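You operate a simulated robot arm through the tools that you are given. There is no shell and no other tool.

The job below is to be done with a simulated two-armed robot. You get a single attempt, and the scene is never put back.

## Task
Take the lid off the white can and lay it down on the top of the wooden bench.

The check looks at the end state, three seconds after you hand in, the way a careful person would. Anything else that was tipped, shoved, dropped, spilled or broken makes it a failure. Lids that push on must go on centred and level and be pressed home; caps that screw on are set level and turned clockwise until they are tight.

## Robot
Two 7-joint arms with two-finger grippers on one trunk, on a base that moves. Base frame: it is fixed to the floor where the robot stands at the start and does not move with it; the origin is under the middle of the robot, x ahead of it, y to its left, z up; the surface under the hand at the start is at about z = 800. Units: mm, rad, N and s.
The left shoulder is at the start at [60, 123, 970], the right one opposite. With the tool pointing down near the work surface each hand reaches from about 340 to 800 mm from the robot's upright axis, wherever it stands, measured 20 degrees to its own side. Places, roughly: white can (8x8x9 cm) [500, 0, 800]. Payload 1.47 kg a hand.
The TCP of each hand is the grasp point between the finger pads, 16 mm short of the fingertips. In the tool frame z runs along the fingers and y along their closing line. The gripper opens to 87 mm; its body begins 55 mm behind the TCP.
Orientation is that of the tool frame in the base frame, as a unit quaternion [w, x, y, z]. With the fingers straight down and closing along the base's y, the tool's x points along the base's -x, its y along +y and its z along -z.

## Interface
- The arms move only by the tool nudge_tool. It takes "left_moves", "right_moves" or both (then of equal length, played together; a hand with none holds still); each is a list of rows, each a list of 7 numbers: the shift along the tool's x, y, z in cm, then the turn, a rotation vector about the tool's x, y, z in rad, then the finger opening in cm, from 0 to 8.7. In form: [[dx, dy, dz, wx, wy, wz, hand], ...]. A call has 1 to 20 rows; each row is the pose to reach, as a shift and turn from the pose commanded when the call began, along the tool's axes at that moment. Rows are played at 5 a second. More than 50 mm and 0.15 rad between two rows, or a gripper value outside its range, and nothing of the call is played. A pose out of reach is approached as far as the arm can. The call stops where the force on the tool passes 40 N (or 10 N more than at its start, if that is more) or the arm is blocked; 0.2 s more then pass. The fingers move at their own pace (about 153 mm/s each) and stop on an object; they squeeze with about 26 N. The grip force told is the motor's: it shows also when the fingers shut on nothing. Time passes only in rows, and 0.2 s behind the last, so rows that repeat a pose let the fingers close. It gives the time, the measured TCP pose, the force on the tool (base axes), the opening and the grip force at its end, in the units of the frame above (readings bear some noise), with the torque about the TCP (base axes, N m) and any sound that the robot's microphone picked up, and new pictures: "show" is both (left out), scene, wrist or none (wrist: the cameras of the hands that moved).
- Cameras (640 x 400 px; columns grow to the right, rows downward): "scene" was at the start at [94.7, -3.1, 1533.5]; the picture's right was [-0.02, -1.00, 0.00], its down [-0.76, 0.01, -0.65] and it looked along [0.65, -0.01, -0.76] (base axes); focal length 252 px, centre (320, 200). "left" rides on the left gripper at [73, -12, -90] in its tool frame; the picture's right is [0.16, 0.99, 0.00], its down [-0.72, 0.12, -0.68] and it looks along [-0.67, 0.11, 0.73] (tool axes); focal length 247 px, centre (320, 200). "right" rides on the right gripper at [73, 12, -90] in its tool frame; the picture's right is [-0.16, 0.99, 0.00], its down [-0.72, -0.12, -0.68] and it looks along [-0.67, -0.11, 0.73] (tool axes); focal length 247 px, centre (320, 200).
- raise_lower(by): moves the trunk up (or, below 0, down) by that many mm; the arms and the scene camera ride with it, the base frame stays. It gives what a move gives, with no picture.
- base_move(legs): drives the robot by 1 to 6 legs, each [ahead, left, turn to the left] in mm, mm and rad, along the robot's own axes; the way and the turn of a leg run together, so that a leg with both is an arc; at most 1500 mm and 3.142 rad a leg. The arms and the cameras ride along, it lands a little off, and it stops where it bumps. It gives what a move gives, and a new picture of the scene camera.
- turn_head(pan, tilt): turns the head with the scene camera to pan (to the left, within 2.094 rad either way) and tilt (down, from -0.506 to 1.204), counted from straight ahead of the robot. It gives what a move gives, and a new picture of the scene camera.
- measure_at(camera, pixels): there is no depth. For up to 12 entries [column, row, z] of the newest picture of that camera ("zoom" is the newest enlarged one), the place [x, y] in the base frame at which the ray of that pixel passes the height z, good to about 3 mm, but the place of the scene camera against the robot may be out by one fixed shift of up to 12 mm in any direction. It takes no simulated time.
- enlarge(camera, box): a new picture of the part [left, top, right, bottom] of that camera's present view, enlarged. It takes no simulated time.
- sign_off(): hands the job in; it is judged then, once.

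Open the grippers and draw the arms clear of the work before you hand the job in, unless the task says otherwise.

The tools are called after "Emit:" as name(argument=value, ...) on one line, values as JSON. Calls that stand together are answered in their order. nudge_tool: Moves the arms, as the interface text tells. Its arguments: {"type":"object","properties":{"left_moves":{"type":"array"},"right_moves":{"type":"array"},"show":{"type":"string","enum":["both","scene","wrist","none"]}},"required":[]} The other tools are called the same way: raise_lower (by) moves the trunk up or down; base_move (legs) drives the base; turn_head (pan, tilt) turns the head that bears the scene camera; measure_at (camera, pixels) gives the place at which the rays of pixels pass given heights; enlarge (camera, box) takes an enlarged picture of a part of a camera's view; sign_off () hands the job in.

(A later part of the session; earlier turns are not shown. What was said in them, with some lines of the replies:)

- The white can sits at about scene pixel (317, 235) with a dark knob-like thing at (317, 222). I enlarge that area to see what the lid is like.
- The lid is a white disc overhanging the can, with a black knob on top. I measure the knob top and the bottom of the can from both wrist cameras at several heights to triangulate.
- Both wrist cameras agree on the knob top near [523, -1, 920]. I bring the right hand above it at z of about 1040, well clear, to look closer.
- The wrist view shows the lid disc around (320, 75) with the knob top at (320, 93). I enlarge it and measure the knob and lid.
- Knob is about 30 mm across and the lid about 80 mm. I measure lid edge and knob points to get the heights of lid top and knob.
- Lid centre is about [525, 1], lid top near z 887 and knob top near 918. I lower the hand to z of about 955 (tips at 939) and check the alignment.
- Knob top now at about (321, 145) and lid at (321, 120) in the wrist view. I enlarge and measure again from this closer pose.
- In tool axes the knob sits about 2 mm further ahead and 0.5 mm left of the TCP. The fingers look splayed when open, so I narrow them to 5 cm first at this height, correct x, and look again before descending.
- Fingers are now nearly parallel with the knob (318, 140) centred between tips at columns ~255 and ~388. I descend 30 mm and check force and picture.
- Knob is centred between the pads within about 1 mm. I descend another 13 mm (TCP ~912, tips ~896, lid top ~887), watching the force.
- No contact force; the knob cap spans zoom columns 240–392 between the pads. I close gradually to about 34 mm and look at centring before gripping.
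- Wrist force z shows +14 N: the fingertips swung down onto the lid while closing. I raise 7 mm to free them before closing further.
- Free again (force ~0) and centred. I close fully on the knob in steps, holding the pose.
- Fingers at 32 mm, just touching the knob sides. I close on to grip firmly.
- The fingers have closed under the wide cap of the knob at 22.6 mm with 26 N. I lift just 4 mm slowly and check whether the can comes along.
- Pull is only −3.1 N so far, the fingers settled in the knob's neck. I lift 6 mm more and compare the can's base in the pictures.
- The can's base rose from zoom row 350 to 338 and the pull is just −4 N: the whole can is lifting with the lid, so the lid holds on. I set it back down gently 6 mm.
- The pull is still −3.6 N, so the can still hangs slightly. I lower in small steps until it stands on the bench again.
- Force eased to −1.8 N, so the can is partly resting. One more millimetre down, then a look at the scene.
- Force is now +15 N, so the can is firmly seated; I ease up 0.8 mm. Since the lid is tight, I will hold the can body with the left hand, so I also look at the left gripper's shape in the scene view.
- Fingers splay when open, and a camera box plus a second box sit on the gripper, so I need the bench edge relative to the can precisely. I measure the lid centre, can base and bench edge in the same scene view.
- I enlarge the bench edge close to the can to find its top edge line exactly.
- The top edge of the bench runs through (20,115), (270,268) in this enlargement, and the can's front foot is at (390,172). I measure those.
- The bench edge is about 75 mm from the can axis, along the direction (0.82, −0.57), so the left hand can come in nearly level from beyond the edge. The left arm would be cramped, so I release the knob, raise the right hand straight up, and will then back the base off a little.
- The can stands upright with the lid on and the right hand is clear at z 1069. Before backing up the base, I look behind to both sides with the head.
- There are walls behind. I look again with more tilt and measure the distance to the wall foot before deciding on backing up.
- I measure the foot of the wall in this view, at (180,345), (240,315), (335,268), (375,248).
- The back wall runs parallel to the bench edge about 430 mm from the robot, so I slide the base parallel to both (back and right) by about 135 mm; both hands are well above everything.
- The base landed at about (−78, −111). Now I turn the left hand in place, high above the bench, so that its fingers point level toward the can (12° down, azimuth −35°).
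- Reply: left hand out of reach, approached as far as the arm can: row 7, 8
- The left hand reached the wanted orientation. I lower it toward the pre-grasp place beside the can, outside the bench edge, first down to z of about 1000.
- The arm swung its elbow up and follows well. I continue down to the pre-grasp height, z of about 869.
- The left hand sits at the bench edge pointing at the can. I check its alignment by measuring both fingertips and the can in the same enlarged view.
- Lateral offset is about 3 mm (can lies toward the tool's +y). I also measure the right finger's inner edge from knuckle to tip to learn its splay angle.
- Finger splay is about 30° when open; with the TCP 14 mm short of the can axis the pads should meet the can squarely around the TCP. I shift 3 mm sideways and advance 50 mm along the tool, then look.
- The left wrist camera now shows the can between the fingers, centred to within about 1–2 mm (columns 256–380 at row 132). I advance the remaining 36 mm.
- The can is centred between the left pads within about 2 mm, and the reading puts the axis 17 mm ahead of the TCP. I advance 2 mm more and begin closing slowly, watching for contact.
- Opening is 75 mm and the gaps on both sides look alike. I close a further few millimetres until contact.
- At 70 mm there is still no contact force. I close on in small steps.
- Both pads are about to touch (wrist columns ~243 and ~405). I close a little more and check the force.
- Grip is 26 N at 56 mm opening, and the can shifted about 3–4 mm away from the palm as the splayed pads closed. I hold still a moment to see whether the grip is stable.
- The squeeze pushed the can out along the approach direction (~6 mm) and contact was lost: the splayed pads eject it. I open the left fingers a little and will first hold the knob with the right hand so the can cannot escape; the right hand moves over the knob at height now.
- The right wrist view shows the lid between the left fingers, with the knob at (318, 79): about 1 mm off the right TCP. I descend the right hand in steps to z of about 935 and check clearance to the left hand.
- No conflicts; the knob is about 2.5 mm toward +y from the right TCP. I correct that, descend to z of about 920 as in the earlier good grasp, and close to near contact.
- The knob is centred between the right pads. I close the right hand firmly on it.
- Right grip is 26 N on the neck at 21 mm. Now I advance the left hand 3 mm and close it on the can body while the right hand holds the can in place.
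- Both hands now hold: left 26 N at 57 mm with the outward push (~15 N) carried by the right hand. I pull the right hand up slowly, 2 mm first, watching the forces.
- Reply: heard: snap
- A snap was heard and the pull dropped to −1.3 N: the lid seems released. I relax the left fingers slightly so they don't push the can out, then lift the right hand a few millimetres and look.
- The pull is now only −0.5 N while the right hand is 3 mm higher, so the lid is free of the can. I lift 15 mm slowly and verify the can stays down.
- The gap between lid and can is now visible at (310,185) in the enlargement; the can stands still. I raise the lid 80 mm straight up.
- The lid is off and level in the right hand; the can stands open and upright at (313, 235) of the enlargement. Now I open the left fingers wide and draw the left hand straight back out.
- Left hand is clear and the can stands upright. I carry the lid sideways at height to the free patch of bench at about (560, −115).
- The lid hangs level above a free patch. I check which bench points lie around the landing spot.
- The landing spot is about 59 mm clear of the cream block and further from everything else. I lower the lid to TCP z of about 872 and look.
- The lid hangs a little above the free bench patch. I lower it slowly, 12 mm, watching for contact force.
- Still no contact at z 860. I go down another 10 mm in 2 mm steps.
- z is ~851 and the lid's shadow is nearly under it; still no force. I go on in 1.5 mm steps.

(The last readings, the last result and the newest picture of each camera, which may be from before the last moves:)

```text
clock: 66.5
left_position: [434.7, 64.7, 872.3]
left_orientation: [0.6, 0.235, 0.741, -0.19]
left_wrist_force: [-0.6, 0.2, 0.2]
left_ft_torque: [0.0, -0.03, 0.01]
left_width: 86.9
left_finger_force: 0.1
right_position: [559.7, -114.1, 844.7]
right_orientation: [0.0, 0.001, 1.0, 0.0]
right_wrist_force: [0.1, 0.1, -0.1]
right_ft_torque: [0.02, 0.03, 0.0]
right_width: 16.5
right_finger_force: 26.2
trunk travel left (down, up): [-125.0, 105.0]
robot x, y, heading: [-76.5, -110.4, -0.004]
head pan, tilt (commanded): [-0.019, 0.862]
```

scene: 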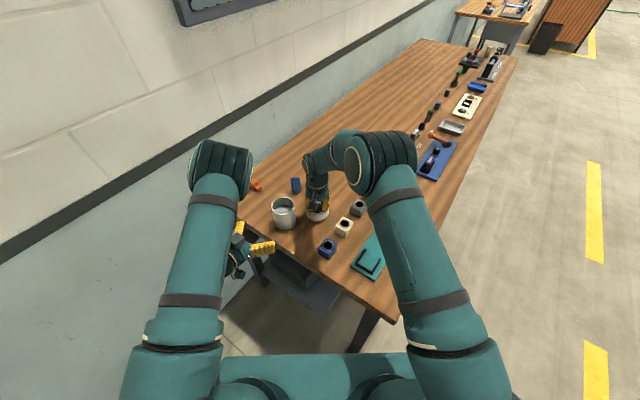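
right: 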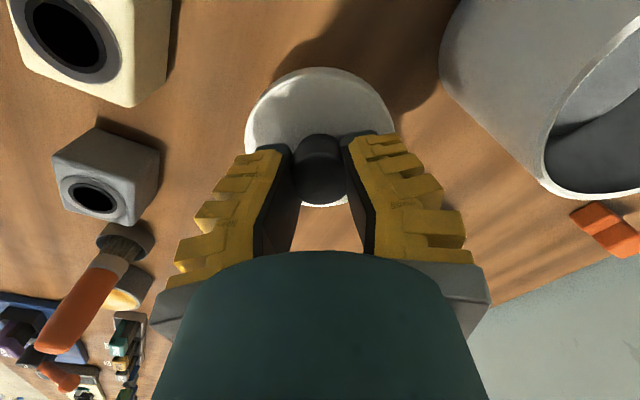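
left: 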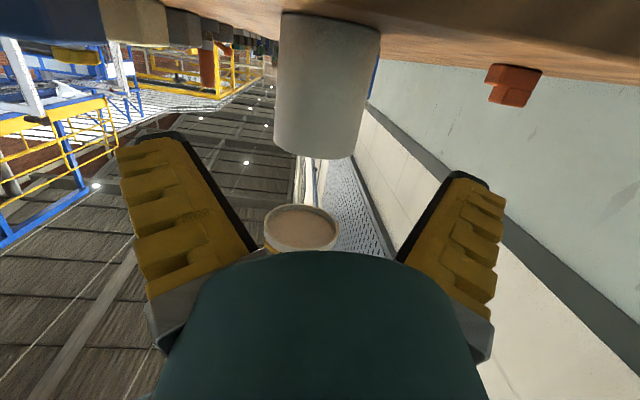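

Still free at z ~845. I continue with 1.5 mm steps and look again.

Emit:
nudge_tool(right_moves=[[0, 0, 0.15, 0, 0, 0, 0], [0, 0, 0.3, 0, 0, 0, 0], [0, 0, 0.45, 0, 0, 0, 0]], show="scene")

Emit:
enlarge(camera="scene", box=[285, 180, 365, 240])

```text
clock: 67.3
left_position: [433.3, 64.5, 872.1]
left_orientation: [0.6, 0.234, 0.741, -0.189]
left_wrist_force: [-0.2, 0.8, 0.2]
left_ft_torque: [-0.03, -0.02, -0.02]
left_width: 87.1
left_finger_force: 0.1
right_position: [560.9, -115.2, 841.8]
right_orientation: [0.0, 0.001, 1.0, 0.0]
right_wrist_force: [0.4, -0.3, -0.3]
right_ft_torque: [-0.01, -0.04, 0.01]
right_width: 16.1
right_finger_force: 26.1
trunk travel left (down, up): [-125.0, 105.0]
robot x, y, heading: [-78.4, -109.0, 0.001]
head pan, tilt (commanded): [-0.019, 0.862]
```

scene: 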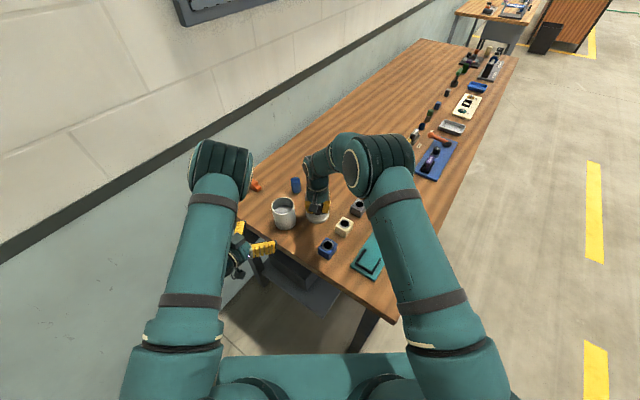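

```text
6.67 times, centred on (325, 210) of scene
```

zoom: 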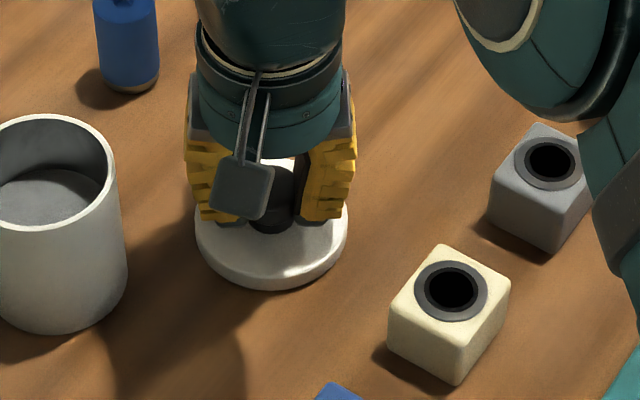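

The lid is nearly on the bench (z ~841). I continue in 1 mm steps.

Emit:
nudge_tool(right_moves=[[0, 0, 0.1, 0, 0, 0, 0], [0, 0, 0.2, 0, 0, 0, 0], [0, 0, 0.3, 0, 0, 0, 0]], show="none")

```text
clock: 68.2
left_position: [432.8, 64.5, 871.3]
left_orientation: [0.6, 0.235, 0.741, -0.19]
left_wrist_force: [0.6, -0.1, -0.1]
left_ft_torque: [0.0, 0.01, 0.03]
left_width: 87.2
left_finger_force: 0.1
right_position: [560.2, -115.9, 836.9]
right_orientation: [0.001, 0.0, 1.0, 0.0]
right_wrist_force: [0.5, -0.9, 6.3]
right_ft_torque: [0.02, 0.28, -0.01]
right_width: 16.6
right_finger_force: 26.1
trunk travel left (down, up): [-125.0, 105.0]
robot x, y, heading: [-77.7, -109.0, 0.002]
head pan, tilt (commanded): [-0.019, 0.862]
```

Contact: +6.3 N, with the near rim touching first. I press down 0.6 mm more to level the lid and look.

Emit:
nudge_tool(right_moves=[[0, 0, 0.06, 0, 0, 0, 0], [0, 0, 0.06, 0, 0, 0, 0]], show="both")

Emit:
enlarge(camera="scene", box=[285, 180, 365, 240])

```text
clock: 68.8
left_position: [433.4, 64.1, 872.5]
left_orientation: [0.6, 0.234, 0.741, -0.189]
left_wrist_force: [-0.9, 0.6, 0.3]
left_ft_torque: [-0.01, 0.0, 0.02]
left_width: 86.8
left_finger_force: 0.0
right_position: [559.4, -114.6, 838.2]
right_orientation: [0.001, 0.001, 1.0, 0.0]
right_wrist_force: [-1.5, -1.6, 13.9]
right_ft_torque: [-0.03, 0.09, 0.0]
right_width: 16.8
right_finger_force: 25.7
trunk travel left (down, up): [-125.0, 105.0]
robot x, y, heading: [-75.5, -113.3, -0.008]
head pan, tilt (commanded): [-0.019, 0.862]
```

scene: 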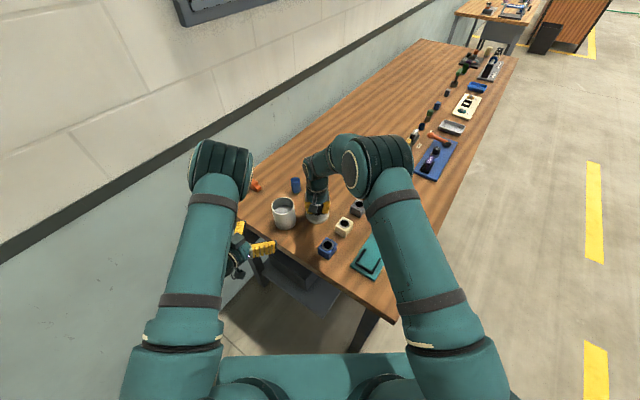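
right: 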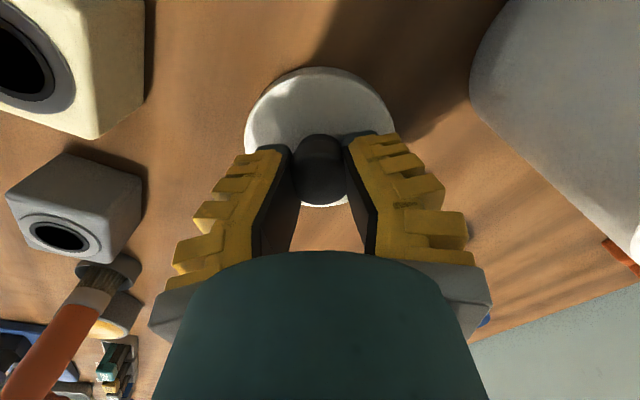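

```text
6.67 times, centred on (325, 210) of scene
```

zoom: 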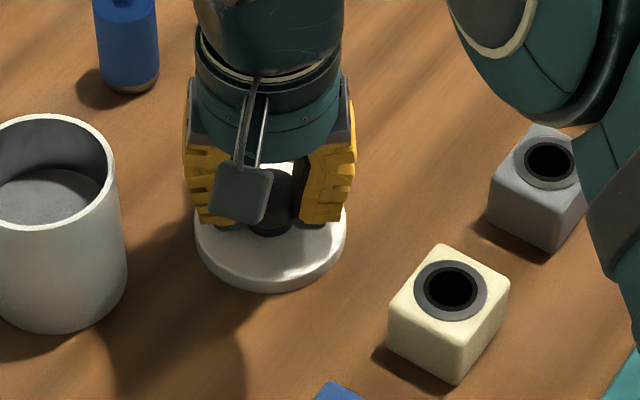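

The lid now sits flat (+14 N, torque near zero). I ease off slightly, open the right fingers gradually, and then rise straight up.

Emit:
nudge_tool(right_moves=[[0, 0, -0.08, 0, 0, 0, 0], [0, 0, -0.08, 0, 0, 0, 1.8], [0, 0, -0.08, 0, 0, 0, 2.6], [0, 0, -0.08, 0, 0, 0, 3.6], [0, 0, -0.08, 0, 0, 0, 4.6], [0, 0, -0.08, 0, 0, 0, 5.2], [0, 0, -0.08, 0, 0, 0, 5.2]], show="both")

Emit:
enlarge(camera="right", box=[220, 60, 420, 240])

```text
clock: 70.3
left_position: [435.4, 64.5, 873.0]
left_orientation: [0.6, 0.234, 0.741, -0.19]
left_wrist_force: [0.1, -0.4, 0.1]
left_ft_torque: [-0.02, 0.03, -0.02]
left_width: 87.0
left_finger_force: 0.0
right_position: [560.0, -114.4, 836.1]
right_orientation: [0.0, 0.001, 1.0, 0.0]
right_wrist_force: [-0.5, -0.3, 1.0]
right_ft_torque: [-0.01, -0.03, 0.0]
right_width: 57.3
right_finger_force: 3.5
trunk travel left (down, up): [-125.0, 105.0]
robot x, y, heading: [-80.1, -109.1, -0.004]
head pan, tilt (commanded): [-0.019, 0.862]
```

scene: 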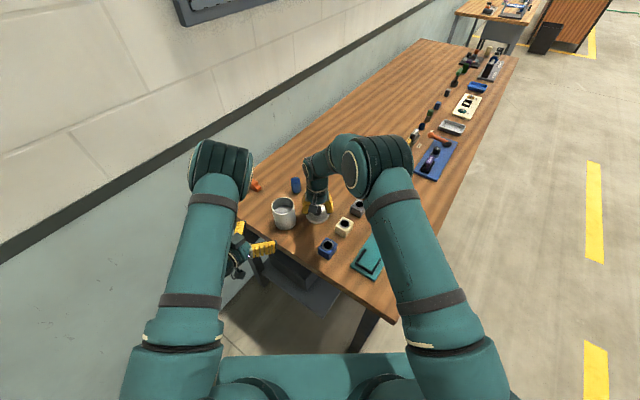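
right: 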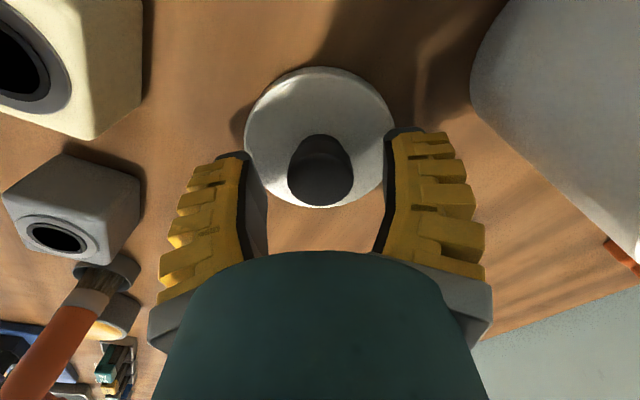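

```text
2.22 times, centred on (320, 150) of right
```

zoom: 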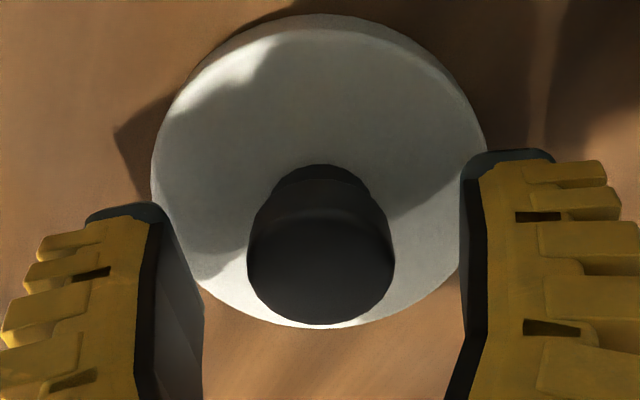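

The lid lies flat on the bench with the knob free between the pads. I raise the right hand straight up by 200 mm.

Emit:
nudge_tool(right_moves=[[0, 0, -1.0, 0, 0, 0, 5.2], [0, 0, -3.0, 0, 0, 0, 5.2], [0, 0, -6.5, 0, 0, 0, 5.2], [0, 0, -10.5, 0, 0, 0, 5.2], [0, 0, -14.5, 0, 0, 0, 5.2], [0, 0, -18.5, 0, 0, 0, 5.2], [0, 0, -22.5, 0, 0, 0, 5.2], [0, 0, -22.5, 0, 0, 0, 5.2]], show="both")

Emit:
enlarge(camera="scene", box=[245, 165, 385, 265])

```text
clock: 72.2
left_position: [434.9, 63.8, 870.7]
left_orientation: [0.6, 0.235, 0.741, -0.19]
left_wrist_force: [0.2, 0.8, 0.4]
left_ft_torque: [-0.01, 0.02, -0.01]
left_width: 87.0
left_finger_force: 0.1
right_position: [561.1, -112.2, 1062.0]
right_orientation: [-0.001, 0.0, 1.0, 0.0]
right_wrist_force: [-0.8, -0.4, -0.3]
right_ft_torque: [0.01, 0.04, 0.02]
right_width: 57.1
right_finger_force: 3.9
trunk travel left (down, up): [-125.0, 105.0]
robot x, y, heading: [-74.6, -111.8, 0.001]
head pan, tilt (commanded): [-0.019, 0.862]
```

scene: 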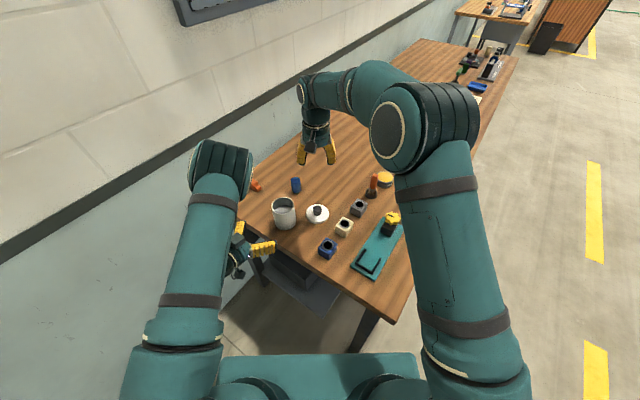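
right: 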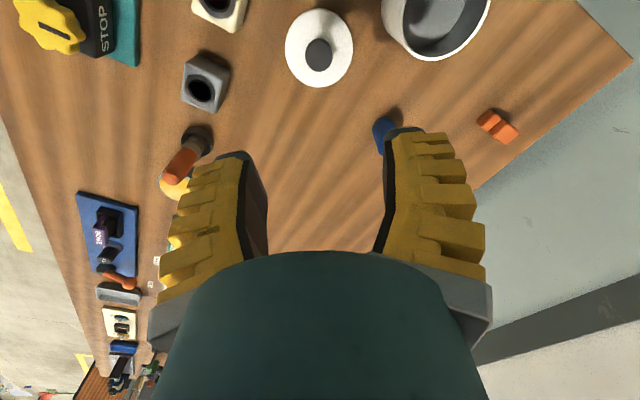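

```text
4.00 times, centred on (315, 215) of scene
```

zoom: 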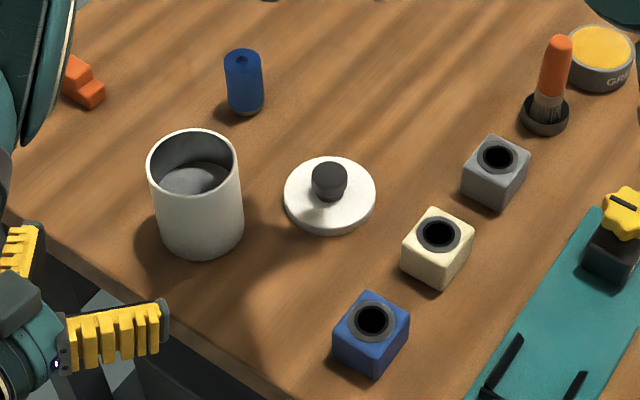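

The lid lies flat by the can and all other things stand as before. I withdraw both arms: the right one back to the right, the left one up along the way it came.

Emit:
nudge_tool(left_moves=[[-3.29, 0.225, -0.861, 0, 0, 0, 8.7], [-6.58, 0.45, -1.722, 0, 0, 0, 8.7], [-9.87, 0.675, -2.583, 0, 0, 0, 8.7], [-13.16, 0.9, -3.444, 0, 0, 0, 8.7], [-16.45, 1.125, -4.305, 0, 0, 0, 8.7], [-19.74, 1.35, -5.166, 0, 0, 0, 8.7], [-23.03, 1.575, -6.027, 0, 0, 0, 8.7], [-26.34, 1.8, -6.89, 0, 0, 0, 8.7]], right_moves=[[2.85, -2.69, -0.875, 0, 0, 0, 6], [5.7, -5.38, -1.75, 0, 0, 0, 7], [8.55, -8.07, -2.625, 0, 0, 0, 8], [11.4, -10.76, -3.5, 0, 0, 0, 8.7], [14.25, -13.45, -4.375, 0, 0, 0, 8.7], [17.1, -16.14, -5.25, 0, 0, 0, 8.7], [19.95, -18.83, -6.125, 0, 0, 0, 8.7], [22.8, -21.5, -7.0, 0, 0, 0, 8.7]], show="scene")

Emit:
enlarge(camera="scene", box=[225, 145, 425, 285])

```text
clock: 74.0
left_position: [431.5, 88.6, 1144.1]
left_orientation: [0.6, 0.235, 0.741, -0.189]
left_wrist_force: [-0.3, 0.1, 0.3]
left_ft_torque: [0.02, -0.03, 0.02]
left_width: 86.9
left_finger_force: 0.0
right_position: [330.0, -327.6, 1134.9]
right_orientation: [0.001, 0.0, 1.0, 0.001]
right_wrist_force: [-0.1, -1.1, 0.0]
right_ft_torque: [-0.03, -0.03, -0.02]
right_width: 87.2
right_finger_force: 0.2
trunk travel left (down, up): [-125.0, 105.0]
robot x, y, heading: [-76.3, -112.7, -0.002]
head pan, tilt (commanded): [-0.019, 0.862]
```

scene: 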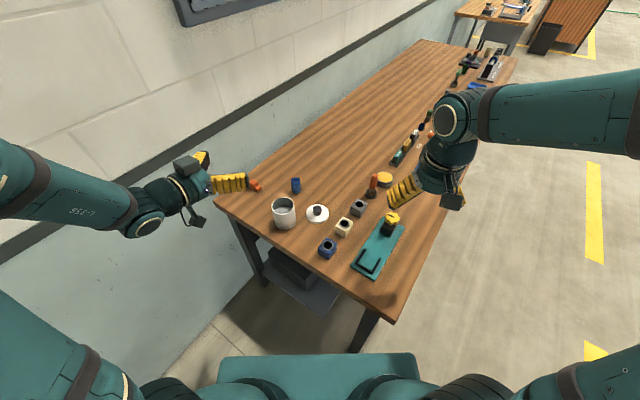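

```text
2.86 times, centred on (325, 215) of scene
```

zoom: 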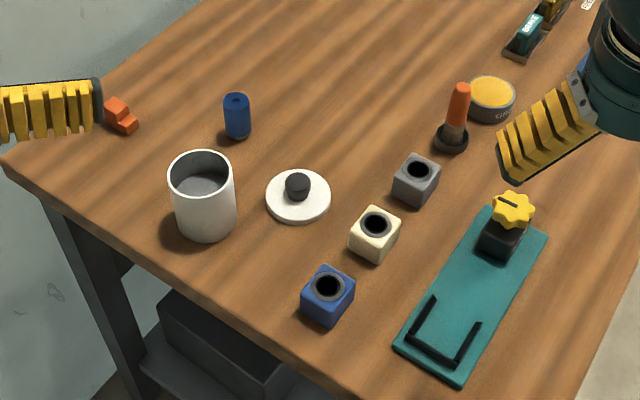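

Both arms are clear with grippers open. I take one last close look at the lid and can before handing in.

Emit:
enlarge(camera="scene", box=[260, 180, 350, 240])

```text
6.67 times, centred on (305, 210) of scene
```

zoom: 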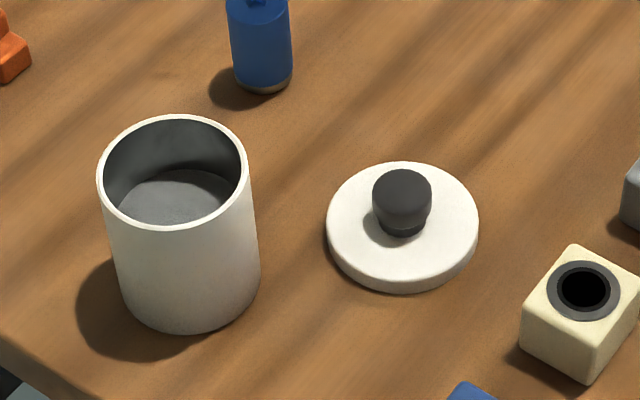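

The lid lies flat on the bench at (402, 225) of the enlargement, and the can stands upright and open. Both arms are withdrawn with their grippers open, so I hand the job in.

Emit:
sign_off()

```text
The job is handed in.
```

The lid is off the white can and lies flat, knob up, on the bench about 115 mm from the can. I've handed the job in, but the verdict hasn't come back.

- **How the lid came off:** It was snapped on, and my first pull lifted the whole can about 6 mm, so I set it straight back down. On the second try the left hand held the can while the right pulled, and the lid released with an audible snap.
- **Can moved slightly:** It slid about 6 mm on the bench when the left fingers first closed on it. It stayed upright, and I left it where it ended up.
- **Everything else:** In the last pictures the other objects stand where they were and nothing is spilled.
- **Robot:** Both grippers are open and the arms are clear of the work. The base ended about 135 mm back and to the right of where it began, because I moved it to give the left arm room.
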